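You operate a simulated robot arm through the tools that you are given. There is no shell and no other tool.

You run a simulated two-armed robot. Do the job below in one go: nothing can be reset, and whatever is moved stays where it is left.

Task
Bring the small chamber to 1.0E-5 or less with the turbo.
Fine: blue valve shut, then orange open; TURBO on with LINE at 1.0E-1 or less; gate open at 100%.

Only the result counts: the job must be done as asked and must still hold three seconds after the hand-in. Knocking over, shifting, dropping, spilling or breaking anything else fails it.

Robot
Two 7-joint arms with fingered hands on one trunk that stands fixed in place. Base frame: the origin is at the foot of the trunk, x ahead of it, y to its left, z up. Units: mm, degrees, N and s.
The left shoulder is at [70, 172, 1352], the right one opposite. Each reaches about 1156 mm from its shoulder. Payload 5 kg a hand.
The tool frame of a hand sits at the grasp point between the pads (the TCP): z along the fingers, y along the line on which they close. The tips reach 43 mm beyond it. The gripper opens to 144 mm; its body begins 50 mm behind the TCP. The gripper is a hand of 5 fingers: y runs from the thumb to the fingers, the wrist lies at [-21, -124, -221] in the tool frame, and closing takes about 1.5 s.
Orientation is that of the tool frame in the base frame, as a unit quaternion [w, x, y, z]. With the fingers straight down and the wrist toward the robot, the tool's x, y and z point along [0, 1, 0], [1, 0, 0] and [0, 0, -1] of the base frame.

Tools
- The arms move only by the tool send_rows. It takes "left_series", "right_series" or both (then of equal length, played together; a hand with none holds still); each is a list of rows, each a list of 7 numbers: the shift along the tool's x, y, z in mm, then the turn, a rotation vector about the tool's x, y, z in degrees, then the opening, from 0 (shut) to 1 (fully open). In form: [[tx, ty, tz, rx, ry, rz, claw], ...]. A call has 1 to 20 rows; each row shifts and turns the commanded pose from where the row before left it, along the tool's axes as they then stand. Each row takes 0.2 s and may step no farther than 50 mm and 8.6 degrees from the row before; otherwise, or with a gripper value out of range, the whole call is refused. A pose out of reach is approached as far as the arm can. The call stops where the force on the tool passes 50 N (or 10 N more than at its start, if that is more) or the arm is blocked; 0.2 s more then pass. Each finger travels about 45 mm/s and halts on what it meets, pressing with about 26 N; the grip force reading is that of the motor and also rises with nothing between the fingers. The clock runs only during rows and for 0.2 s after the last one: add rows that do not move to give the fingers time. The reply holds the time, the measured pose of the TCP, the force on the tool along the base axes, the opening and the grip force, in the units named above and with some noise, with the torque about the TCP (base axes, N m) and any sound that the robot's microphone picked up.
- Cameras (640 x 400 px; columns grow to the right, rows downward): "scene" is now at [135, 27, 1585.5]; the picture's right is [0.30, -0.95, 0.00], its down [-0.56, -0.18, -0.81] and it looks along [0.77, 0.24, -0.59] (base axes); focal length 350 px, centre (320, 200). "left" rides on the left gripper at [-86, -108, -168] in its tool frame; the picture's right is [-0.80, -0.28, 0.53], its down [0.54, -0.73, 0.42] and it looks along [0.27, 0.63, 0.73] (tool axes); focal length 275 px, centre (320, 200). "right" rides on the right gripper at [86, -108, -168] in its tool frame; the picture's right is [-0.80, 0.28, -0.53], its down [-0.54, -0.73, 0.42] and it looks along [-0.27, 0.63, 0.73] (tool axes); focal length 275 px, centre (320, 200). There is no depth. A picture from a camera that has moved, and an enlarged one, comes with that camera's place and axes in the base frame and with its lens.
- capture(camera): a new picture of that camera. It takes no simulated time.
- lift_body(by): slides the trunk up (or, below 0, down) by that many mm; the arms and the scene camera ride with it, the base frame stays. It gives what a move gives, with no picture.
- preshape(shape, hand): the hand has 5 fingers and takes this shape, open, in about a second: jaw (thumb against the fingers, like two jaws); tri (thumb and two fingers); tip (a fingertip pinch); poke (one finger out to press); point (the index stretched); flat (the hand flat); cup (the hand cupped); fist (a fist). The gripper value then closes the fingers along that shape, each until it touches; the sizes above hold for jaw. It gives what a move gives, with no picture.
- head_to(pan, tilt): turns the head with the scene camera to pan (to the left, within 86 degrees either way) and tilt (down, from -29 to 69), counted from straight ahead of the robot. It gives what a move gives.
- enlarge(camera, box): a new picture of the part [left, top, right, bottom] of that camera's present view, enlarged. It takes no simulated time.
- close_job(): hands the job in; it is judged then, once.

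Places have to be worked out from the pictures, the camera data and where the tool is seen. Open the grippers and draw the arms clear of the work before you hand the job in, unless the task says otherwise.

The tools are called by a JSON object that holds its "api" and its "payload". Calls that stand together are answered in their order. send_rows: Moves the arms, as the interface text tells. Its arguments: {"type":"object","properties":{"left_series":{"type":"array","items":{"type":"array","items":{"type":"number"}}},"right_series":{"type":"array","items":{"type":"array","items":{"type":"number"}}}},"required":[]} The other tools are called the same way: lift_body (by) moves the trunk up or down; preshape (shape, hand) gives the hand a shape; head_to (pan, tilt) turns the head that bears the scene camera; capture (camera) takes a picture; enlarge (camera, box) takes an enlarged picture of a part of a camera's view; close_job () hands the job in.

At the start:

```text
time: 0.0
left_eef_pos: [592.0, 452.7, 1347.1]
left_ee_rot: [0.0, 0.707, 0.707, 0.0]
left_force: [0.3, -0.3, 0.0]
left_torque: [-0.02, -0.03, 0.02]
left_width: 143.6
left_grip_force: 0.0
left_shape: jaw
right_eef_pos: [819.2, -127.3, 1254.2]
right_ee_rot: [-0.001, 0.708, 0.707, 0.0]
right_force: [0.2, 0.1, -0.2]
right_torque: [-0.01, 0.01, 0.0]
right_width: 143.8
right_grip_force: 0.1
right_shape: jaw
trunk travel left (down, up): [-450.0, 490.0]
head pan, tilt (commanded): [17.5, 35.9]
```

scene: 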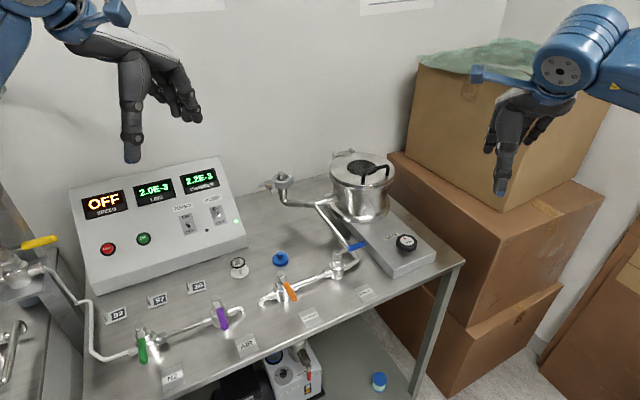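
right: 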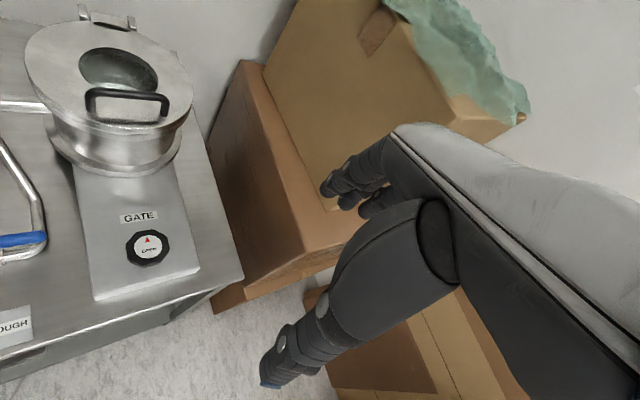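
left: 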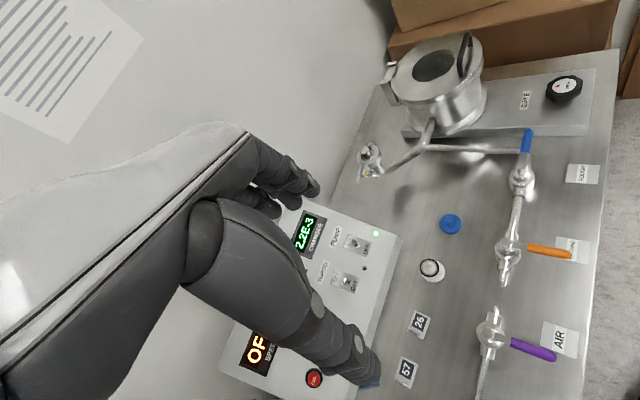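

The scene shows a control box with displays, valves (blue, orange, purple, green, yellow) and a gate knob. I'll enlarge the parts to read labels and states.

{"api": "enlarge", "payload": {"camera": "scene", "box": [60, 150, 260, 290]}}

{"api": "enlarge", "payload": {"camera": "scene", "box": [240, 140, 460, 310]}}

{"api": "enlarge", "payload": {"camera": "scene", "box": [80, 250, 340, 400]}}

{"api": "enlarge", "payload": {"camera": "left", "box": [380, 60, 620, 280]}}

{"api": "enlarge", "payload": {"camera": "right", "box": [0, 150, 240, 300]}}

```text
2.86 times, centred on (160, 220) of scene
camera zoom: at [135.0, 27.0, 1585.5], right [0.3, -0.95, 0.0], down [-0.56, -0.18, -0.81], along [0.77, 0.24, -0.59], focal length 1001 px, centre (777, 143)
```

zoom: 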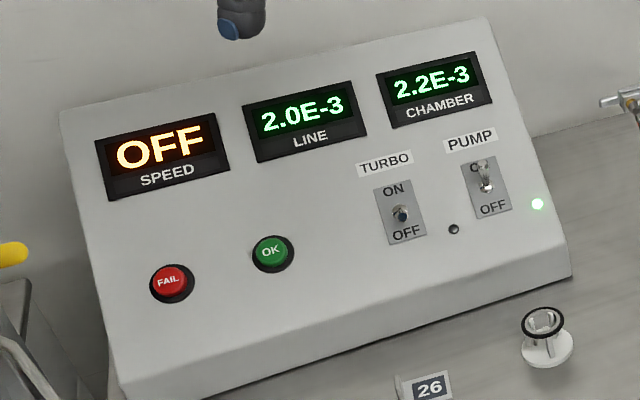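

```text
2.35 times, centred on (350, 225) of scene
camera zoom: at [135.0, 27.0, 1585.5], right [0.3, -0.95, 0.0], down [-0.56, -0.18, -0.81], along [0.77, 0.24, -0.59], focal length 824 px, centre (249, 141)
```

zoom: 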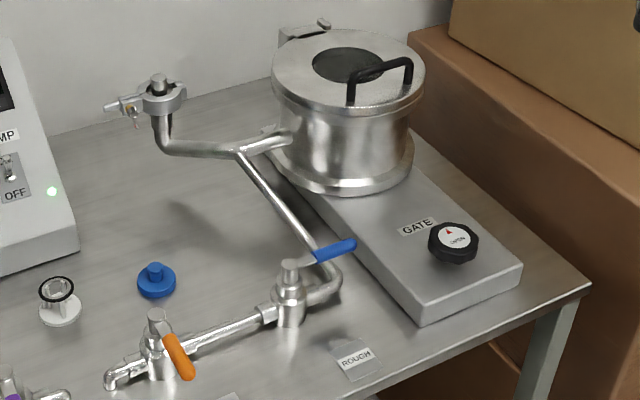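

```text
2.46 times, centred on (210, 325) of scene
camera zoom: at [135.0, 27.0, 1585.5], right [0.3, -0.95, 0.0], down [-0.56, -0.18, -0.81], along [0.77, 0.24, -0.59], focal length 862 px, centre (591, -108)
```

zoom: 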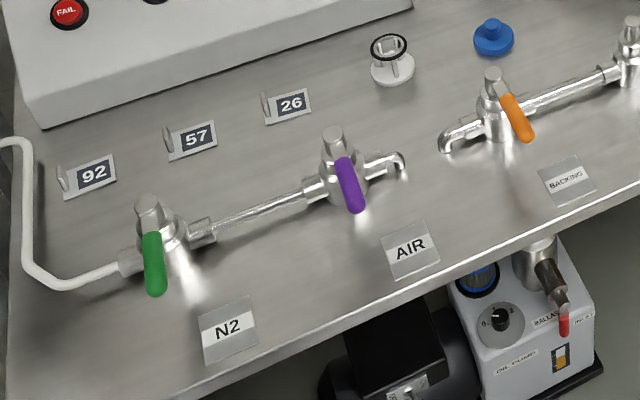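

```text
1.82 times, centred on (500, 170) of left
camera zoom: at [483.7, 366.6, 1513.5], right [-0.28, -0.8, -0.53], down [-0.73, 0.54, -0.42], along [0.63, 0.27, -0.73], focal length 500 px, centre (-7, 254)
```

zoom: 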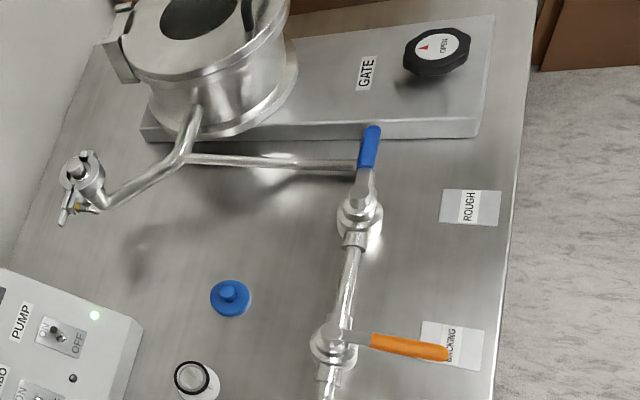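

```text
2.67 times, centred on (120, 225) of right
camera zoom: at [710.1, -40.1, 1422.3], right [0.28, -0.8, 0.53], down [-0.73, -0.54, -0.42], along [0.63, -0.27, -0.73], focal length 734 px, centre (853, 133)
```

zoom: 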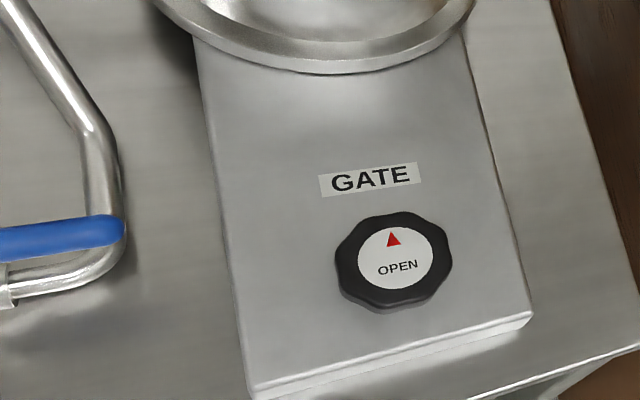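

Triangulating roughly, the blue lever (open, in line with its pipe) has its stem near (745,171,960) and tip near (809,112,958); orange stem is near (633,277,970) and points across its pipe. I'll look left and right to survey the rest before moving.

{"api": "head_to", "payload": {"pan": 50, "tilt": 40}}

{"api": "capture", "payload": {"camera": "scene"}}

{"api": "head_to", "payload": {"pan": 15, "tilt": 50}}

{"api": "capture", "payload": {"camera": "scene"}}

```text
time: 1.0
left_eef_pos: [590.6, 453.4, 1347.0]
left_ee_rot: [0.001, 0.707, 0.707, -0.001]
left_force: [1.5, 0.3, 0.5]
left_torque: [0.0, 0.06, -0.02]
left_width: 143.6
left_grip_force: 0.0
left_shape: jaw
right_eef_pos: [818.9, -126.4, 1255.1]
right_ee_rot: [0.0, 0.707, 0.708, 0.0]
right_force: [-0.5, -0.5, -0.2]
right_torque: [-0.06, -0.01, 0.0]
right_width: 143.4
right_grip_force: 0.1
right_shape: jaw
trunk travel left (down, up): [-450.0, 490.0]
head pan, tilt (commanded): [50.0, 40.0]
```

```text
taken
camera scene: at [106.2, 65.7, 1579.4], right [0.77, -0.64, 0.0], down [-0.41, -0.49, -0.77], along [0.49, 0.59, -0.64], focal length 350 px, centre (320, 200)
```

scene: 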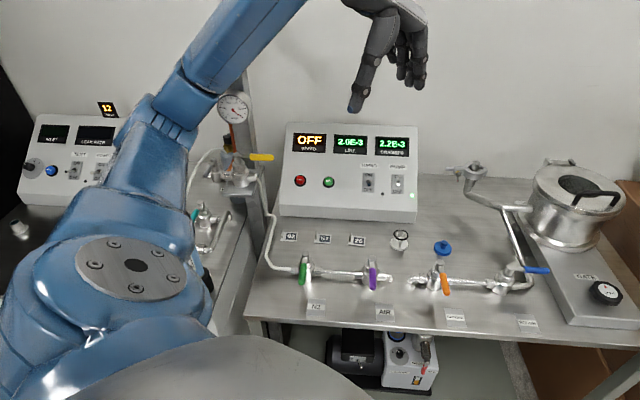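

```text
time: 2.0
left_eef_pos: [590.7, 452.0, 1347.2]
left_ee_rot: [0.0, 0.707, 0.707, 0.0]
left_force: [0.1, -0.5, -0.3]
left_torque: [-0.02, 0.01, 0.0]
left_width: 143.5
left_grip_force: 0.0
left_shape: jaw
right_eef_pos: [819.9, -125.6, 1254.2]
right_ee_rot: [0.0, 0.708, 0.707, -0.001]
right_force: [-0.9, 0.1, 0.0]
right_torque: [0.0, 0.0, 0.0]
right_width: 143.7
right_grip_force: 0.0
right_shape: jaw
trunk travel left (down, up): [-450.0, 490.0]
head pan, tilt (commanded): [15.0, 50.0]
```

```text
taken
camera scene: at [125.9, 20.6, 1565.2], right [0.26, -0.97, 0.0], down [-0.74, -0.2, -0.64], along [0.62, 0.17, -0.77], focal length 350 px, centre (320, 200)
```

scene: 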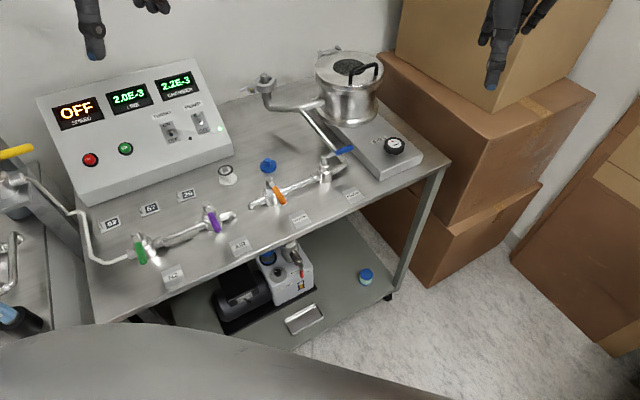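

I see the pump under the bench and the neighbouring bench at left; neither seems needed. I'll zoom on the pump and on the control panel to check states.

{"api": "enlarge", "payload": {"camera": "scene", "box": [200, 230, 340, 340]}}

{"api": "enlarge", "payload": {"camera": "scene", "box": [230, 130, 430, 250]}}

{"api": "enlarge", "payload": {"camera": "scene", "box": [130, 70, 250, 150]}}

```text
3.64 times, centred on (270, 285) of scene
camera zoom: at [125.9, 20.6, 1565.2], right [0.26, -0.97, 0.0], down [-0.74, -0.2, -0.64], along [0.62, 0.17, -0.77], focal length 1274 px, centre (502, -109)
```

zoom: 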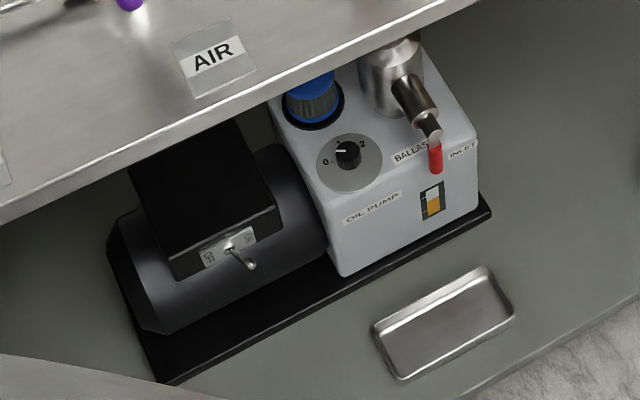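

```text
3.20 times, centred on (330, 190) of scene
camera zoom: at [125.9, 20.6, 1565.2], right [0.26, -0.97, 0.0], down [-0.74, -0.2, -0.64], along [0.62, 0.17, -0.77], focal length 1121 px, centre (288, 232)
```

zoom: 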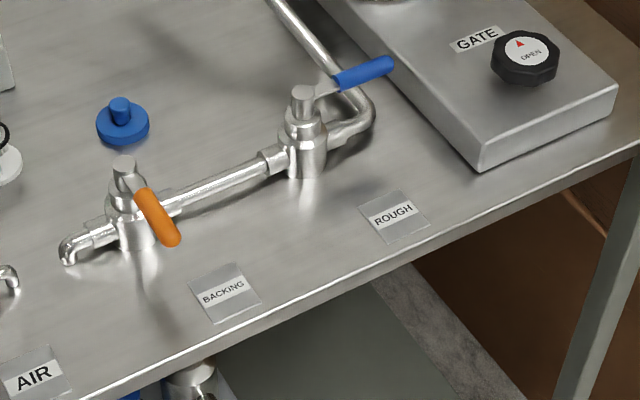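

```text
5.00 times, centred on (190, 110) of scene
camera zoom: at [125.9, 20.6, 1565.2], right [0.26, -0.97, 0.0], down [-0.74, -0.2, -0.64], along [0.62, 0.17, -0.77], focal length 1751 px, centre (970, 650)
```

zoom: 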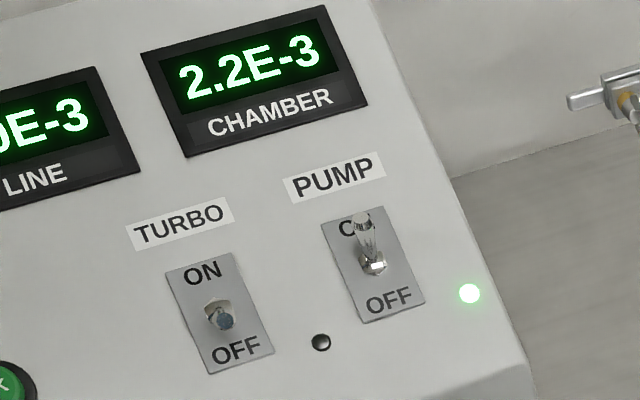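

The TURBO toggle is down (OFF) and PUMP is on with its lamp lit. Let me look more closely at the gate knob through the right-hand camera.

{"api": "enlarge", "payload": {"camera": "right", "box": [110, 200, 190, 280]}}

{"api": "enlarge", "payload": {"camera": "left", "box": [520, 60, 600, 120]}}

```text
5.00 times, centred on (150, 240) of right
camera zoom: at [710.1, -40.1, 1422.4], right [0.28, -0.8, 0.53], down [-0.73, -0.54, -0.42], along [0.63, -0.27, -0.73], focal length 1376 px, centre (1170, 0)
```

zoom: 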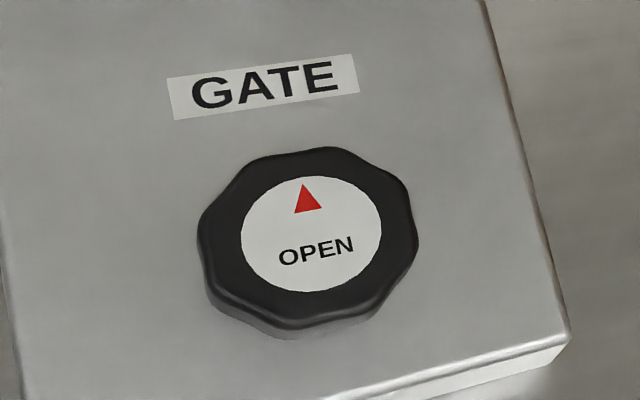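

```text
6.67 times, centred on (560, 90) of left
camera zoom: at [483.7, 366.6, 1513.5], right [-0.28, -0.8, -0.53], down [-0.73, 0.54, -0.42], along [0.63, 0.27, -0.73], focal length 1835 px, centre (-1280, 933)
```

zoom: 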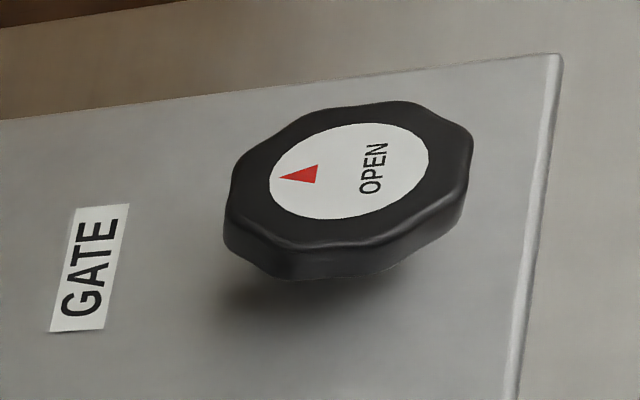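

The knob top reads "▲ OPEN" and sits near (845,16,953); the TURBO toggle is near (707,579,981). I'll shape the left hand into "poke" while it is high and clear, and look at where the fingertip lies.

{"api": "preshape", "payload": {"hand": "left", "shape": "poke"}}

{"api": "head_to", "payload": {"pan": 30, "tilt": 25}}

{"api": "capture", "payload": {"camera": "scene"}}

{"api": "capture", "payload": {"camera": "left"}}

```text
time: 2.9
left_eef_pos: [590.8, 452.3, 1347.0]
left_ee_rot: [0.0, 0.707, 0.707, 0.0]
left_force: [-0.2, 0.7, 0.6]
left_torque: [-0.03, 0.03, -0.01]
left_width: 0.1
left_grip_force: 0.1
left_shape: poke
right_eef_pos: [820.1, -126.2, 1254.3]
right_ee_rot: [0.0, 0.707, 0.707, 0.0]
right_force: [0.7, -0.1, -0.1]
right_torque: [-0.02, 0.0, -0.01]
right_width: 143.5
right_grip_force: 0.1
right_shape: jaw
trunk travel left (down, up): [-450.0, 490.0]
head pan, tilt (commanded): [15.0, 50.0]
```

```text
time: 3.8
left_eef_pos: [590.7, 452.9, 1346.9]
left_ee_rot: [0.0, 0.708, 0.707, -0.001]
left_force: [0.0, 0.7, 0.4]
left_torque: [0.01, 0.0, 0.0]
left_width: 0.0
left_grip_force: 0.0
left_shape: poke
right_eef_pos: [818.8, -126.2, 1254.6]
right_ee_rot: [0.001, 0.707, 0.707, 0.0]
right_force: [-0.2, -0.5, -0.4]
right_torque: [0.01, -0.02, 0.01]
right_width: 143.5
right_grip_force: 0.1
right_shape: jaw
trunk travel left (down, up): [-450.0, 490.0]
head pan, tilt (commanded): [30.0, 25.0]
```

```text
taken
camera scene: at [131.3, 46.6, 1602.6], right [0.5, -0.87, 0.0], down [-0.37, -0.21, -0.91], along [0.78, 0.45, -0.42], focal length 350 px, centre (320, 200)
```

scene: 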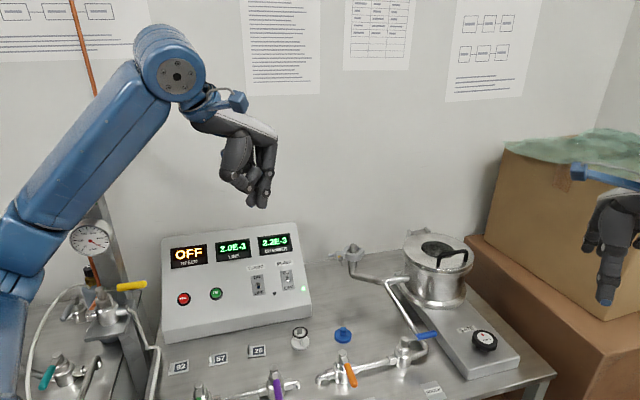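

```text
taken
camera left: at [483.6, 366.6, 1513.6], right [-0.28, -0.8, -0.53], down [-0.73, 0.54, -0.42], along [0.63, 0.27, -0.73], focal length 275 px, centre (320, 200)
```

left: 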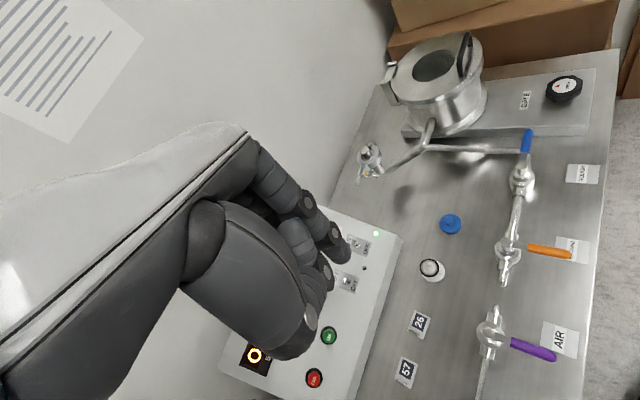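

In the poke shape one finger is stretched down with the tip near the tool's axis. I'll zoom in to see where the tip is precisely.

{"api": "enlarge", "payload": {"camera": "scene", "box": [190, 80, 310, 220]}}

{"api": "enlarge", "payload": {"camera": "left", "box": [180, 130, 400, 380]}}

```text
2.86 times, centred on (250, 150) of scene
camera zoom: at [131.3, 46.6, 1602.6], right [0.5, -0.87, 0.0], down [-0.37, -0.21, -0.91], along [0.78, 0.45, -0.42], focal length 1001 px, centre (520, 343)
```

zoom: 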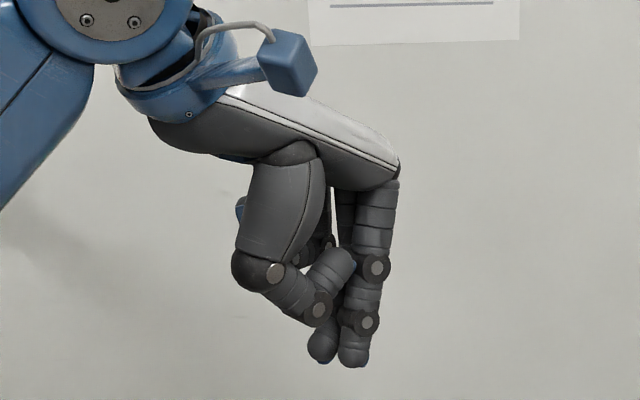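

```text
1.60 times, centred on (290, 255) of left
camera zoom: at [483.6, 366.6, 1513.6], right [-0.28, -0.8, -0.53], down [-0.73, 0.54, -0.42], along [0.63, 0.27, -0.73], focal length 440 px, centre (368, 112)
```

zoom: 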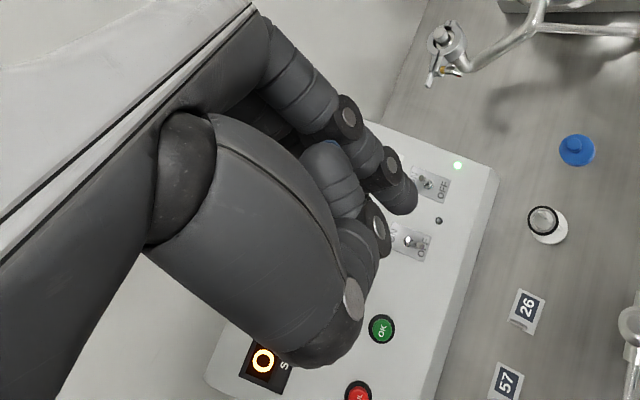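

The poke fingertip sits about [-13,-4,+33] in the tool frame. I'll bring the left hand over toward the blue valve, staying high, to get a close picture.

{"api": "send_rows", "payload": {"left_series": [[-37.1, 4.7, 21.9, 0, 0, 0, 1], [-37.1, 4.7, 21.9, 0, 0, 0, 1], [-37.1, 4.7, 21.9, 0, 0, 0, 1], [-37.1, 4.7, 21.9, 0, 0, 0, 1], [-37.1, 4.7, 21.9, 0, 0, 0, 1], [-37.1, 4.7, 21.9, 0, 0, 0, 1], [-37.1, 4.7, 21.9, 0, 0, 0, 1], [-37.1, 4.7, 21.9, 0, 0, 0, 1], [-37.1, 4.7, 21.9, 0, 0, 0, 1], [0, 0, 0, 0, 0, 0, 1]]}}

{"api": "capture", "payload": {"camera": "left"}}

{"api": "capture", "payload": {"camera": "scene"}}

```text
time: 6.0
left_eef_pos: [630.5, 120.1, 1152.6]
left_ee_rot: [0.0, 0.707, 0.707, -0.001]
left_force: [-0.2, -0.3, -0.7]
left_torque: [0.0, -0.01, 0.0]
left_width: 0.0
left_grip_force: 0.0
left_shape: poke
right_eef_pos: [819.3, -125.6, 1254.9]
right_ee_rot: [0.0, 0.707, 0.707, 0.0]
right_force: [0.1, -0.3, 0.5]
right_torque: [-0.02, 0.01, 0.01]
right_width: 143.5
right_grip_force: 0.1
right_shape: jaw
trunk travel left (down, up): [-450.0, 490.0]
head pan, tilt (commanded): [30.0, 25.0]
```

```text
taken
camera left: at [523.3, 33.6, 1319.1], right [-0.28, -0.8, -0.53], down [-0.73, 0.54, -0.42], along [0.63, 0.27, -0.73], focal length 275 px, centre (320, 200)
```

left: 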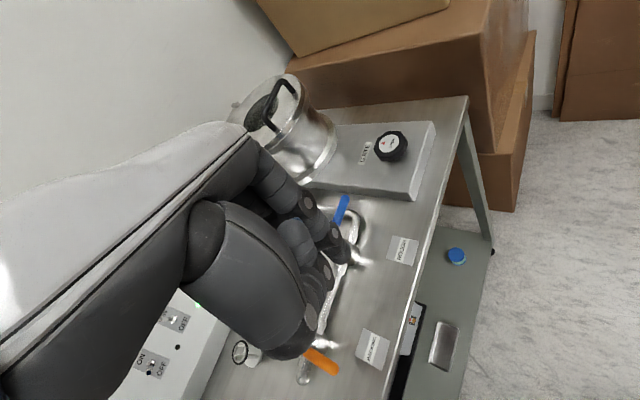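

```text
taken
camera scene: at [130.8, 47.7, 1602.7], right [0.5, -0.87, 0.0], down [-0.37, -0.21, -0.91], along [0.78, 0.45, -0.42], focal length 350 px, centre (320, 200)
```

scene: 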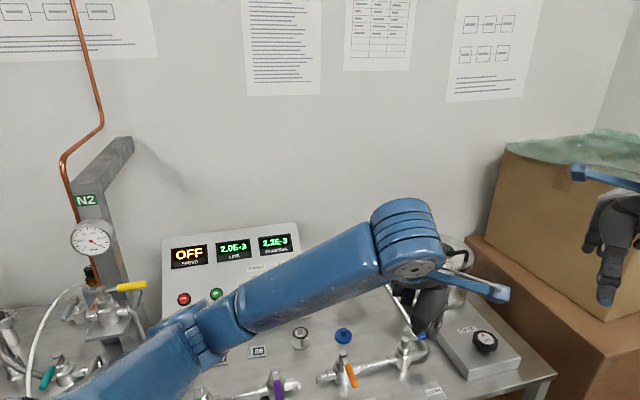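

The hand hides the valve from its own camera here, so I shift it left by 150 mm and down 50 mm to see both valves past the hand's side.

{"api": "send_rows", "payload": {"left_series": [[37.5, 0, 12.5, 0, 0, 0, 1], [37.5, 0, 12.5, 0, 0, 0, 1], [37.5, 0, 12.5, 0, 0, 0, 1], [37.5, 0, 12.5, 0, 0, 0, 1], [0, 0, 0, 0, 0, 0, 1]]}}

{"api": "capture", "payload": {"camera": "left"}}

{"api": "enlarge", "payload": {"camera": "left", "box": [360, 60, 600, 210]}}

{"api": "enlarge", "payload": {"camera": "left", "box": [320, 200, 600, 400]}}

{"api": "head_to", "payload": {"pan": 15, "tilt": 45}}

{"api": "enlarge", "payload": {"camera": "scene", "box": [230, 130, 430, 255]}}

```text
time: 7.2
left_eef_pos: [633.2, 268.9, 1099.3]
left_ee_rot: [0.001, 0.707, 0.707, -0.001]
left_force: [1.3, -0.8, 1.3]
left_torque: [0.02, 0.0, 0.03]
left_width: 0.0
left_grip_force: 0.1
left_shape: poke
right_eef_pos: [820.9, -126.3, 1254.1]
right_ee_rot: [0.0, 0.707, 0.707, -0.001]
right_force: [0.1, -0.5, -0.4]
right_torque: [0.01, -0.01, -0.02]
right_width: 143.5
right_grip_force: 0.0
right_shape: jaw
trunk travel left (down, up): [-450.0, 490.0]
head pan, tilt (commanded): [30.0, 25.0]
```

```text
taken
camera left: at [525.7, 182.7, 1265.0], right [-0.28, -0.8, -0.53], down [-0.73, 0.54, -0.42], along [0.63, 0.27, -0.73], focal length 275 px, centre (320, 200)
```

left: 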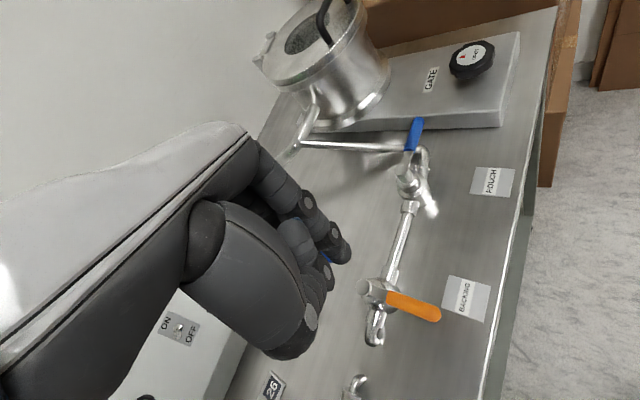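

```text
2.67 times, centred on (480, 135) of left
camera zoom: at [525.7, 182.7, 1265.0], right [-0.28, -0.8, -0.53], down [-0.73, 0.54, -0.42], along [0.63, 0.27, -0.73], focal length 734 px, centre (-107, 373)
```

zoom: 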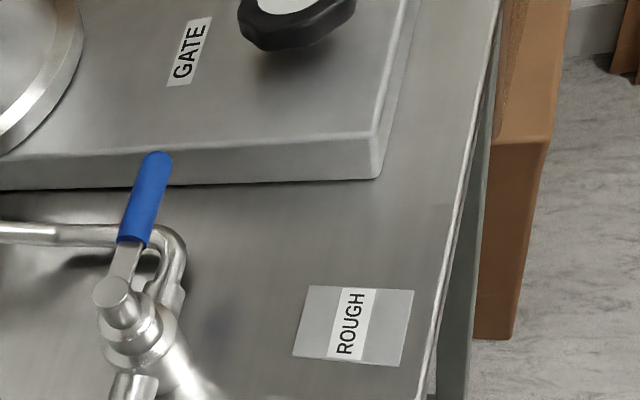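

```text
2.00 times, centred on (460, 300) of left
camera zoom: at [525.7, 182.7, 1265.0], right [-0.28, -0.8, -0.53], down [-0.73, 0.54, -0.42], along [0.63, 0.27, -0.73], focal length 551 px, centre (40, 0)
```

zoom: 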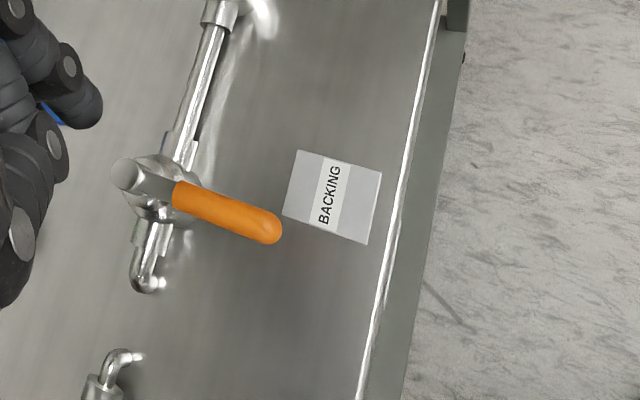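

```text
time: 8.0
left_eef_pos: [632.4, 269.5, 1099.9]
left_ee_rot: [0.001, 0.707, 0.707, 0.001]
left_force: [0.1, -0.5, 0.6]
left_torque: [-0.01, 0.03, 0.02]
left_width: 0.0
left_grip_force: 0.0
left_shape: poke
right_eef_pos: [820.2, -126.9, 1254.5]
right_ee_rot: [0.0, 0.707, 0.707, 0.0]
right_force: [-0.3, 0.9, -0.2]
right_torque: [0.0, -0.02, 0.0]
right_width: 143.6
right_grip_force: 0.2
right_shape: jaw
trunk travel left (down, up): [-450.0, 490.0]
head pan, tilt (commanded): [15.0, 45.0]
```

```text
3.20 times, centred on (330, 192) of scene
camera zoom: at [130.0, 21.8, 1572.2], right [0.26, -0.97, 0.0], down [-0.68, -0.18, -0.71], along [0.68, 0.18, -0.71], focal length 1121 px, centre (288, 224)
```

zoom: 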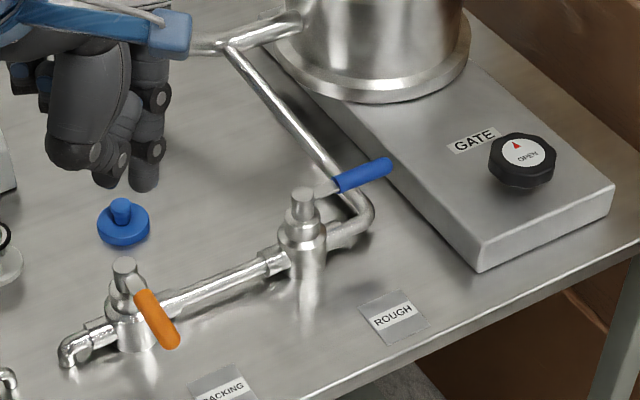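

Triangulated: blue stem ≈ (740,172,975), blue tip ≈ (797,117,972); orange stem ≈ (635,280,975), tip ≈ (580,225,970); pipe axis ≈ z 935; bench top ≈ 907. Before pushing, I check the finger configuration from the head camera.

{"api": "enlarge", "payload": {"camera": "scene", "box": [180, 90, 320, 200]}}

{"api": "enlarge", "payload": {"camera": "right", "box": [0, 100, 160, 300]}}

```text
3.64 times, centred on (250, 145) of scene
camera zoom: at [130.0, 21.8, 1572.2], right [0.26, -0.97, 0.0], down [-0.68, -0.18, -0.71], along [0.68, 0.18, -0.71], focal length 1274 px, centre (574, 400)
```

zoom: 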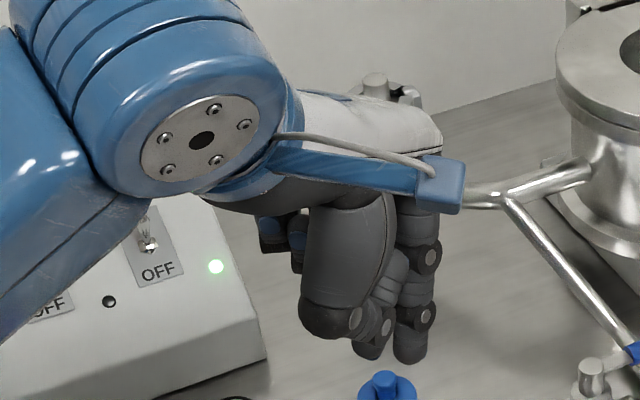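

```text
2.00 times, centred on (80, 200) of right
camera zoom: at [710.1, -40.1, 1422.4], right [0.28, -0.8, 0.53], down [-0.73, -0.54, -0.42], along [0.63, -0.27, -0.73], focal length 551 px, centre (800, 200)
```

zoom: 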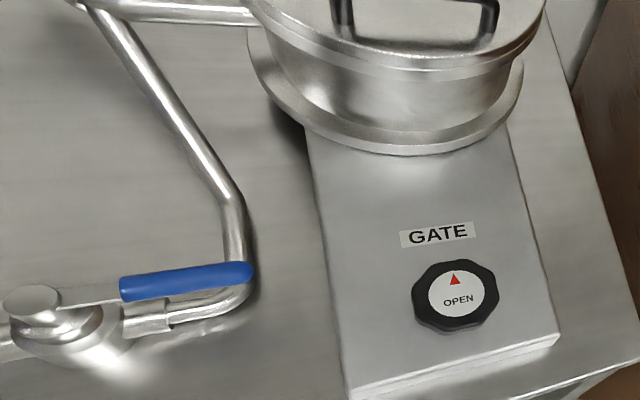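

The poke shape has index plus another tip side by side (~40 mm wide). I'll raise the hand a bit and check whether "point" gives a slimmer pushing finger.

{"api": "send_rows", "payload": {"left_series": [[0, -20, -40, 0, 0, 0, 1], [0, -20, -40, 0, 0, 0, 1], [0, 0, 0, 0, 0, 0, 1]]}}

{"api": "preshape", "payload": {"hand": "left", "shape": "point"}}

{"api": "capture", "payload": {"camera": "left"}}

{"api": "capture", "payload": {"camera": "scene"}}

```text
time: 8.8
left_eef_pos: [591.0, 270.7, 1177.1]
left_ee_rot: [0.001, 0.707, 0.707, 0.0]
left_force: [0.6, -0.3, -0.2]
left_torque: [0.0, 0.02, -0.02]
left_width: 0.0
left_grip_force: 0.1
left_shape: poke
right_eef_pos: [820.2, -125.9, 1254.9]
right_ee_rot: [0.0, 0.707, 0.707, 0.0]
right_force: [0.7, 0.5, -0.3]
right_torque: [0.0, 0.0, -0.01]
right_width: 143.5
right_grip_force: 0.1
right_shape: jaw
trunk travel left (down, up): [-450.0, 490.0]
head pan, tilt (commanded): [15.0, 45.0]
```

```text
time: 9.7
left_eef_pos: [591.1, 270.7, 1177.9]
left_ee_rot: [0.0, 0.707, 0.707, 0.0]
left_force: [-0.5, 1.0, 0.0]
left_torque: [0.01, 0.02, -0.05]
left_width: 0.5
left_grip_force: 0.0
left_shape: point
right_eef_pos: [820.0, -125.9, 1255.1]
right_ee_rot: [0.0, 0.707, 0.707, 0.0]
right_force: [-1.2, -1.2, 0.4]
right_torque: [0.01, -0.01, -0.04]
right_width: 143.5
right_grip_force: 0.0
right_shape: jaw
trunk travel left (down, up): [-450.0, 490.0]
head pan, tilt (commanded): [15.0, 45.0]
```

```text
taken
camera left: at [483.7, 184.3, 1343.9], right [-0.28, -0.8, -0.53], down [-0.73, 0.54, -0.42], along [0.63, 0.27, -0.73], focal length 275 px, centre (320, 200)
```

left: 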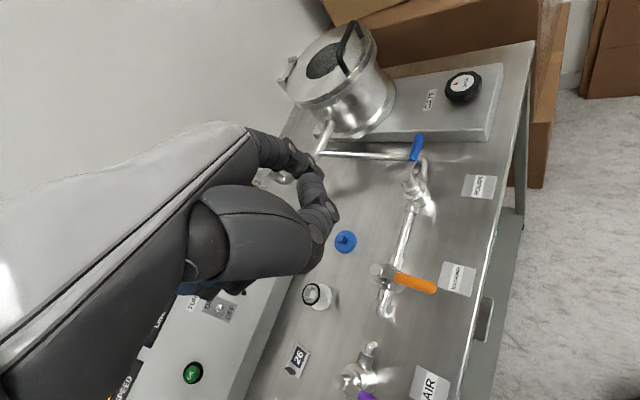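

```text
taken
camera scene: at [129.8, 21.5, 1572.2], right [0.26, -0.97, 0.0], down [-0.68, -0.18, -0.71], along [0.68, 0.18, -0.71], focal length 350 px, centre (320, 200)
```

scene: 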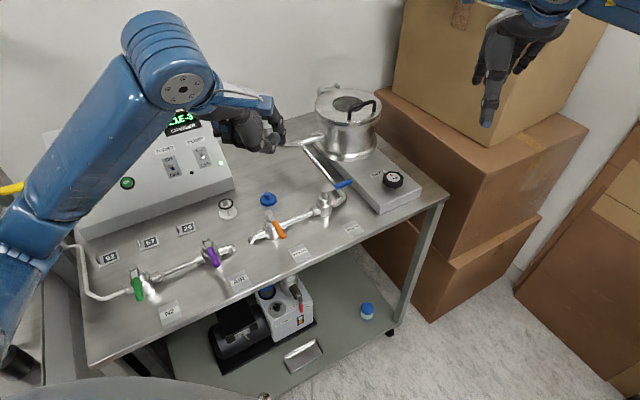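

I zoom on the hand from the head camera to see the "point" finger.

{"api": "enlarge", "payload": {"camera": "scene", "box": [170, 60, 330, 180]}}

{"api": "enlarge", "payload": {"camera": "left", "box": [170, 110, 370, 310]}}

```text
3.33 times, centred on (250, 120) of scene
camera zoom: at [129.8, 21.5, 1572.2], right [0.26, -0.97, 0.0], down [-0.68, -0.18, -0.71], along [0.68, 0.18, -0.71], focal length 1168 px, centre (553, 467)
```

zoom: 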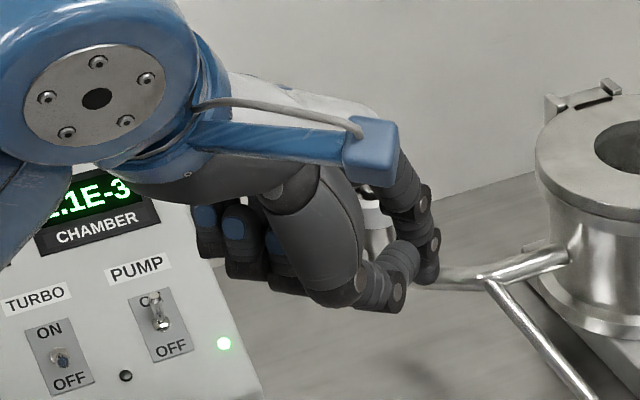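

```text
2.00 times, centred on (270, 210) of left
camera zoom: at [483.7, 184.3, 1343.9], right [-0.28, -0.8, -0.53], down [-0.73, 0.54, -0.42], along [0.63, 0.27, -0.73], focal length 551 px, centre (420, 180)
```

zoom: 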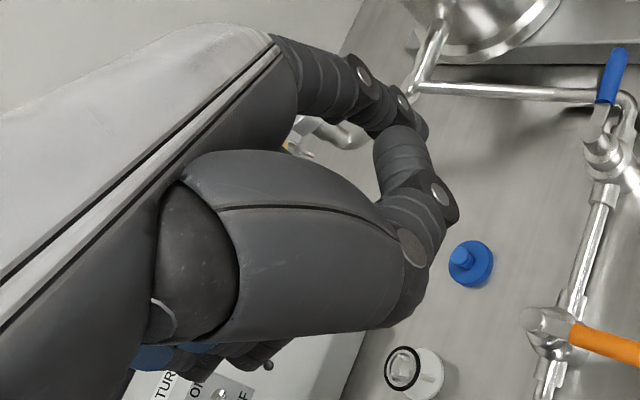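

The shape may still be settling; I let a few still rows pass and look again.

{"api": "send_rows", "payload": {"left_series": [[0, 0, 0, 0, 0, 0, 1], [0, 0, 0, 0, 0, 0, 1], [0, 0, 0, 0, 0, 0, 1], [0, 0, 0, 0, 0, 0, 1], [0, 0, 0, 0, 0, 0, 1]]}}

{"api": "enlarge", "payload": {"camera": "scene", "box": [170, 60, 330, 180]}}

{"api": "enlarge", "payload": {"camera": "left", "box": [170, 110, 370, 310]}}

```text
time: 10.9
left_eef_pos: [591.6, 270.7, 1177.9]
left_ee_rot: [-0.001, 0.708, 0.707, 0.001]
left_force: [0.6, 0.9, -0.4]
left_torque: [0.01, -0.05, -0.01]
left_width: 0.2
left_grip_force: 0.1
left_shape: point
right_eef_pos: [819.5, -126.4, 1254.5]
right_ee_rot: [0.001, 0.707, 0.707, 0.0]
right_force: [-0.4, -0.5, 0.6]
right_torque: [0.0, -0.03, 0.01]
right_width: 143.7
right_grip_force: 0.1
right_shape: jaw
trunk travel left (down, up): [-450.0, 490.0]
head pan, tilt (commanded): [15.0, 45.0]
```

```text
3.33 times, centred on (250, 120) of scene
camera zoom: at [130.1, 21.6, 1572.1], right [0.26, -0.97, 0.0], down [-0.68, -0.18, -0.71], along [0.68, 0.18, -0.71], focal length 1168 px, centre (553, 467)
```

zoom: 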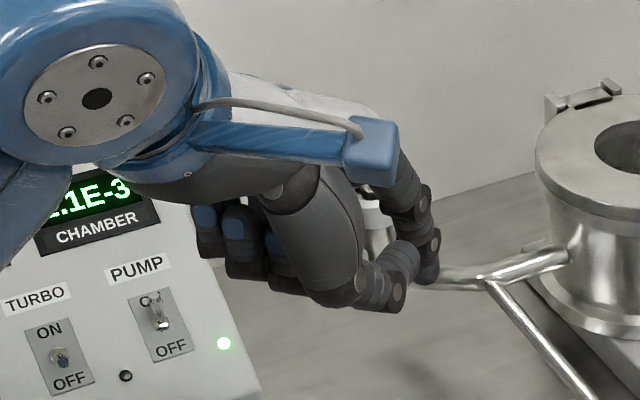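

```text
2.00 times, centred on (270, 210) of left
camera zoom: at [483.9, 184.3, 1343.8], right [-0.28, -0.8, -0.53], down [-0.73, 0.54, -0.42], along [0.63, 0.27, -0.73], focal length 551 px, centre (420, 180)
```

zoom: 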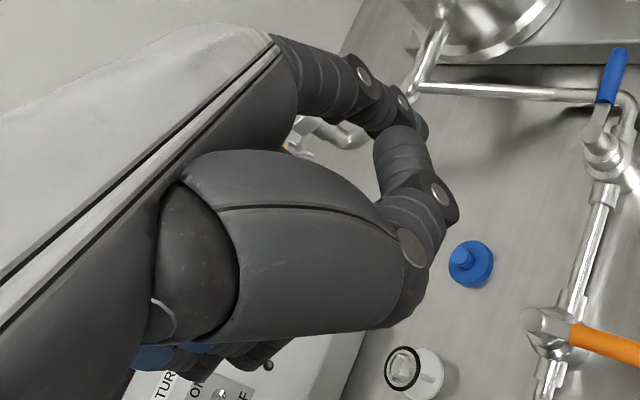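

"Point" curls the thumb against the index, not slimmer. I'll try "tip", which should leave the index alone with the thumb held away from it.

{"api": "preshape", "payload": {"hand": "left", "shape": "tip"}}

{"api": "send_rows", "payload": {"left_series": [[0, 0, 0, 0, 0, 0, 1], [0, 0, 0, 0, 0, 0, 1], [0, 0, 0, 0, 0, 0, 1]]}}

{"api": "enlarge", "payload": {"camera": "scene", "box": [170, 60, 330, 180]}}

{"api": "capture", "payload": {"camera": "left"}}

```text
time: 11.8
left_eef_pos: [591.2, 269.9, 1177.6]
left_ee_rot: [0.0, 0.707, 0.707, -0.001]
left_force: [0.0, 1.4, -0.5]
left_torque: [0.04, 0.01, 0.03]
left_width: 143.8
left_grip_force: 0.0
left_shape: tip
right_eef_pos: [820.7, -126.6, 1254.3]
right_ee_rot: [0.001, 0.707, 0.707, 0.001]
right_force: [0.4, 0.6, 0.6]
right_torque: [-0.01, 0.04, -0.01]
right_width: 143.3
right_grip_force: 0.1
right_shape: jaw
trunk travel left (down, up): [-450.0, 490.0]
head pan, tilt (commanded): [15.0, 45.0]
```

```text
time: 12.6
left_eef_pos: [590.2, 271.9, 1176.5]
left_ee_rot: [0.0, 0.707, 0.707, 0.0]
left_force: [0.1, 0.1, 0.1]
left_torque: [0.01, -0.01, 0.02]
left_width: 143.8
left_grip_force: 0.1
left_shape: tip
right_eef_pos: [819.3, -127.7, 1254.6]
right_ee_rot: [0.0, 0.707, 0.708, -0.001]
right_force: [-0.1, 0.0, 0.0]
right_torque: [-0.01, 0.03, 0.04]
right_width: 143.4
right_grip_force: 0.0
right_shape: jaw
trunk travel left (down, up): [-450.0, 490.0]
head pan, tilt (commanded): [15.0, 45.0]
```

```text
3.33 times, centred on (250, 120) of scene
camera zoom: at [130.1, 21.6, 1572.1], right [0.26, -0.97, 0.0], down [-0.68, -0.18, -0.71], along [0.68, 0.18, -0.71], focal length 1168 px, centre (553, 467)
```

zoom: 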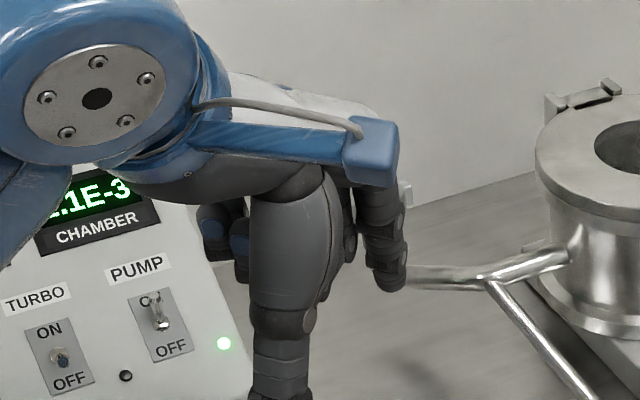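

```text
taken
camera left: at [483.9, 184.3, 1343.8], right [-0.28, -0.8, -0.53], down [-0.73, 0.54, -0.42], along [0.63, 0.27, -0.73], focal length 275 px, centre (320, 200)
```

left: 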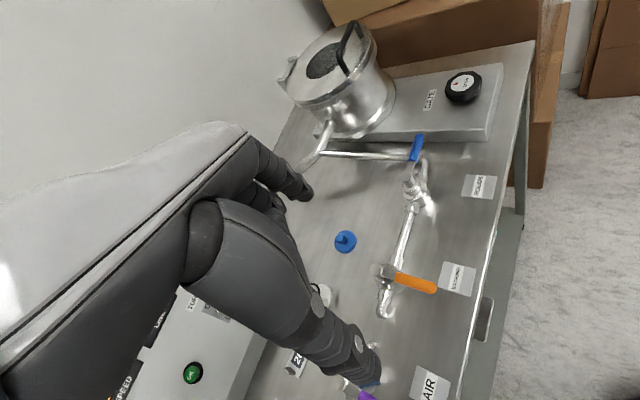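

"Tip" works well: index alone in front, thumb opposing and adjustable. I'll half-close it (0.5) and measure where index and thumb tips lie.

{"api": "send_rows", "payload": {"left_series": [[0, 0, 0, 0, 0, 0, 0.5], [0, 0, 0, 0, 0, 0, 0.5], [0, 0, 0, 0, 0, 0, 0.5], [0, 0, 0, 0, 0, 0, 0.5], [0, 0, 0, 0, 0, 0, 0.5], [0, 0, 0, 0, 0, 0, 0.5]]}}

{"api": "head_to", "payload": {"pan": 15, "tilt": 30}}

{"api": "capture", "payload": {"camera": "scene"}}

{"api": "enlarge", "payload": {"camera": "scene", "box": [180, 120, 340, 280]}}

{"api": "enlarge", "payload": {"camera": "left", "box": [170, 110, 410, 350]}}

```text
time: 14.0
left_eef_pos: [592.3, 270.9, 1178.3]
left_ee_rot: [0.0, 0.707, 0.707, 0.0]
left_force: [0.3, 0.5, 0.0]
left_torque: [-0.05, 0.0, 0.0]
left_width: 72.8
left_grip_force: 0.2
left_shape: tip
right_eef_pos: [819.5, -126.0, 1253.8]
right_ee_rot: [0.0, 0.707, 0.707, -0.001]
right_force: [-0.4, -0.7, -0.6]
right_torque: [-0.01, -0.02, 0.01]
right_width: 144.0
right_grip_force: 0.0
right_shape: jaw
trunk travel left (down, up): [-450.0, 490.0]
head pan, tilt (commanded): [15.0, 45.0]
```

```text
time: 14.8
left_eef_pos: [590.2, 270.7, 1177.7]
left_ee_rot: [0.0, 0.707, 0.708, 0.0]
left_force: [0.6, -0.5, -0.1]
left_torque: [-0.01, -0.01, 0.04]
left_width: 72.4
left_grip_force: 0.1
left_shape: tip
right_eef_pos: [819.6, -126.1, 1254.5]
right_ee_rot: [0.0, 0.707, 0.707, -0.001]
right_force: [-0.4, -0.5, -0.4]
right_torque: [0.04, 0.03, -0.01]
right_width: 143.6
right_grip_force: 0.0
right_shape: jaw
trunk travel left (down, up): [-450.0, 490.0]
head pan, tilt (commanded): [15.0, 30.0]
```

```text
taken
camera scene: at [138.9, 24.0, 1594.7], right [0.26, -0.97, 0.0], down [-0.48, -0.13, -0.87], along [0.84, 0.22, -0.5], focal length 350 px, centre (320, 200)
```

scene: 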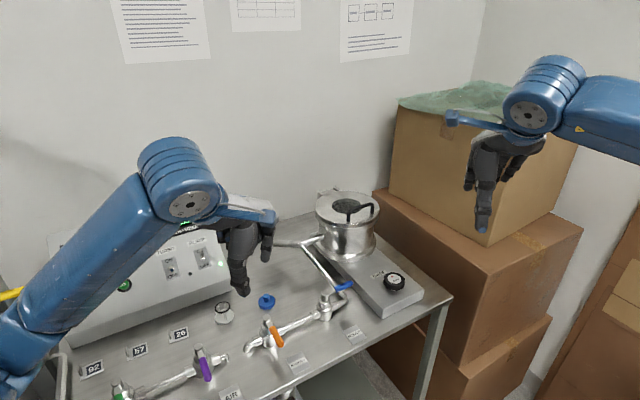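

```text
2.50 times, centred on (260, 200) of scene
camera zoom: at [138.9, 24.0, 1594.7], right [0.26, -0.97, 0.0], down [-0.48, -0.13, -0.87], along [0.84, 0.22, -0.5], focal length 876 px, centre (470, 200)
```

zoom: 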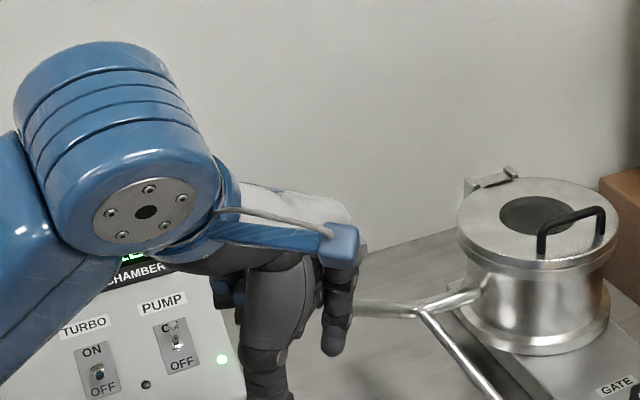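

```text
1.67 times, centred on (290, 230) of left
camera zoom: at [483.9, 184.3, 1343.8], right [-0.28, -0.8, -0.53], down [-0.73, 0.54, -0.42], along [0.63, 0.27, -0.73], focal length 459 px, centre (370, 150)
```

zoom: 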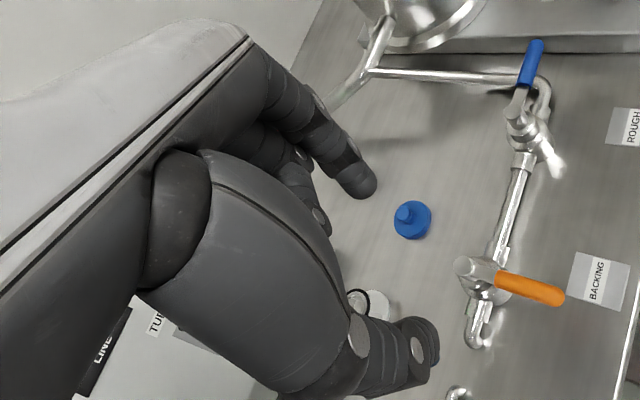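

Index tip at opening 0.5 is at TCP+(37,-5,-28) in base axes. I'll open to 0.75 (so the thumb clears the stem) and move above the far side of the blue lever, still 100 mm high.

{"api": "send_rows", "payload": {"left_series": [[-24, 33, 19.6, 0, 0, 0, 0.75], [-24, 33, 19.6, 0, 0, 0, 0.75], [-24, 33, 19.6, 0, 0, 0, 0.75], [-24, 33, 19.6, 0, 0, 0, 0.75], [-24, 33, 19.6, 0, 0, 0, 0.75], [0, 0, 0, 0, 0, 0, 0.75]]}}

{"api": "head_to", "payload": {"pan": 10, "tilt": 40}}

{"api": "capture", "payload": {"camera": "scene"}}

{"api": "capture", "payload": {"camera": "left"}}

{"api": "capture", "payload": {"camera": "right"}}

```text
time: 16.2
left_eef_pos: [757.3, 147.8, 1079.5]
left_ee_rot: [0.001, 0.707, 0.707, 0.0]
left_force: [-0.9, -0.2, 1.0]
left_torque: [-0.05, -0.03, -0.01]
left_width: 108.0
left_grip_force: 0.1
left_shape: tip
right_eef_pos: [818.0, -126.6, 1254.5]
right_ee_rot: [0.001, 0.707, 0.707, 0.0]
right_force: [-0.6, 0.1, 0.6]
right_torque: [-0.02, -0.07, -0.01]
right_width: 143.6
right_grip_force: 0.0
right_shape: jaw
trunk travel left (down, up): [-450.0, 490.0]
head pan, tilt (commanded): [15.0, 30.0]
```

```text
time: 16.9
left_eef_pos: [757.4, 147.3, 1079.1]
left_ee_rot: [0.0, 0.707, 0.707, 0.0]
left_force: [0.2, 0.4, -0.5]
left_torque: [-0.02, -0.01, 0.02]
left_width: 107.7
left_grip_force: 0.0
left_shape: tip
right_eef_pos: [819.4, -126.1, 1255.2]
right_ee_rot: [0.0, 0.707, 0.707, 0.0]
right_force: [-0.6, 0.6, -0.5]
right_torque: [-0.01, -0.02, -0.01]
right_width: 143.5
right_grip_force: 0.1
right_shape: jaw
trunk travel left (down, up): [-450.0, 490.0]
head pan, tilt (commanded): [10.0, 40.0]
```

```text
taken
camera scene: at [135.1, 15.4, 1579.5], right [0.17, -0.98, 0.0], down [-0.63, -0.11, -0.77], along [0.75, 0.13, -0.64], focal length 350 px, centre (320, 200)
```

scene: 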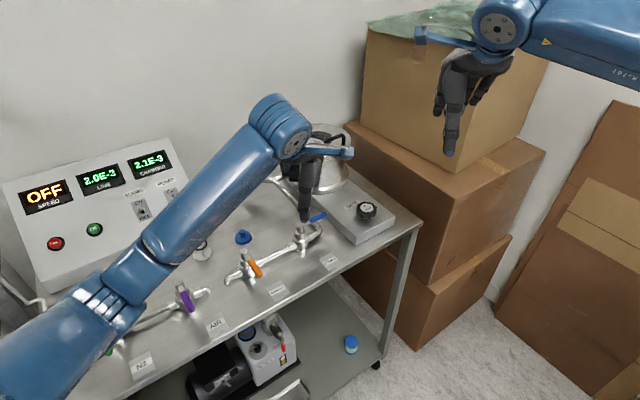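

```text
taken
camera left: at [650.0, 61.6, 1246.6], right [-0.28, -0.8, -0.53], down [-0.73, 0.54, -0.42], along [0.63, 0.27, -0.73], focal length 275 px, centre (320, 200)
```

left: 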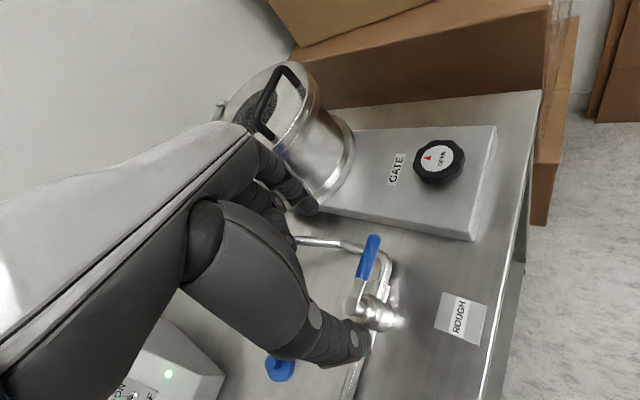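

```text
taken
camera right: at [709.9, -40.1, 1422.5], right [0.28, -0.8, 0.53], down [-0.73, -0.54, -0.42], along [0.63, -0.27, -0.73], focal length 275 px, centre (320, 200)
```

right: 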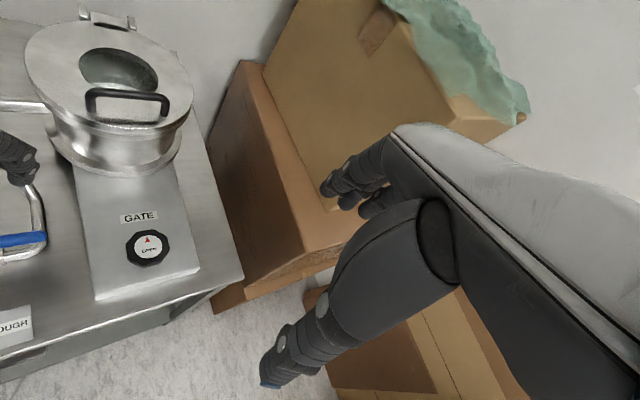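

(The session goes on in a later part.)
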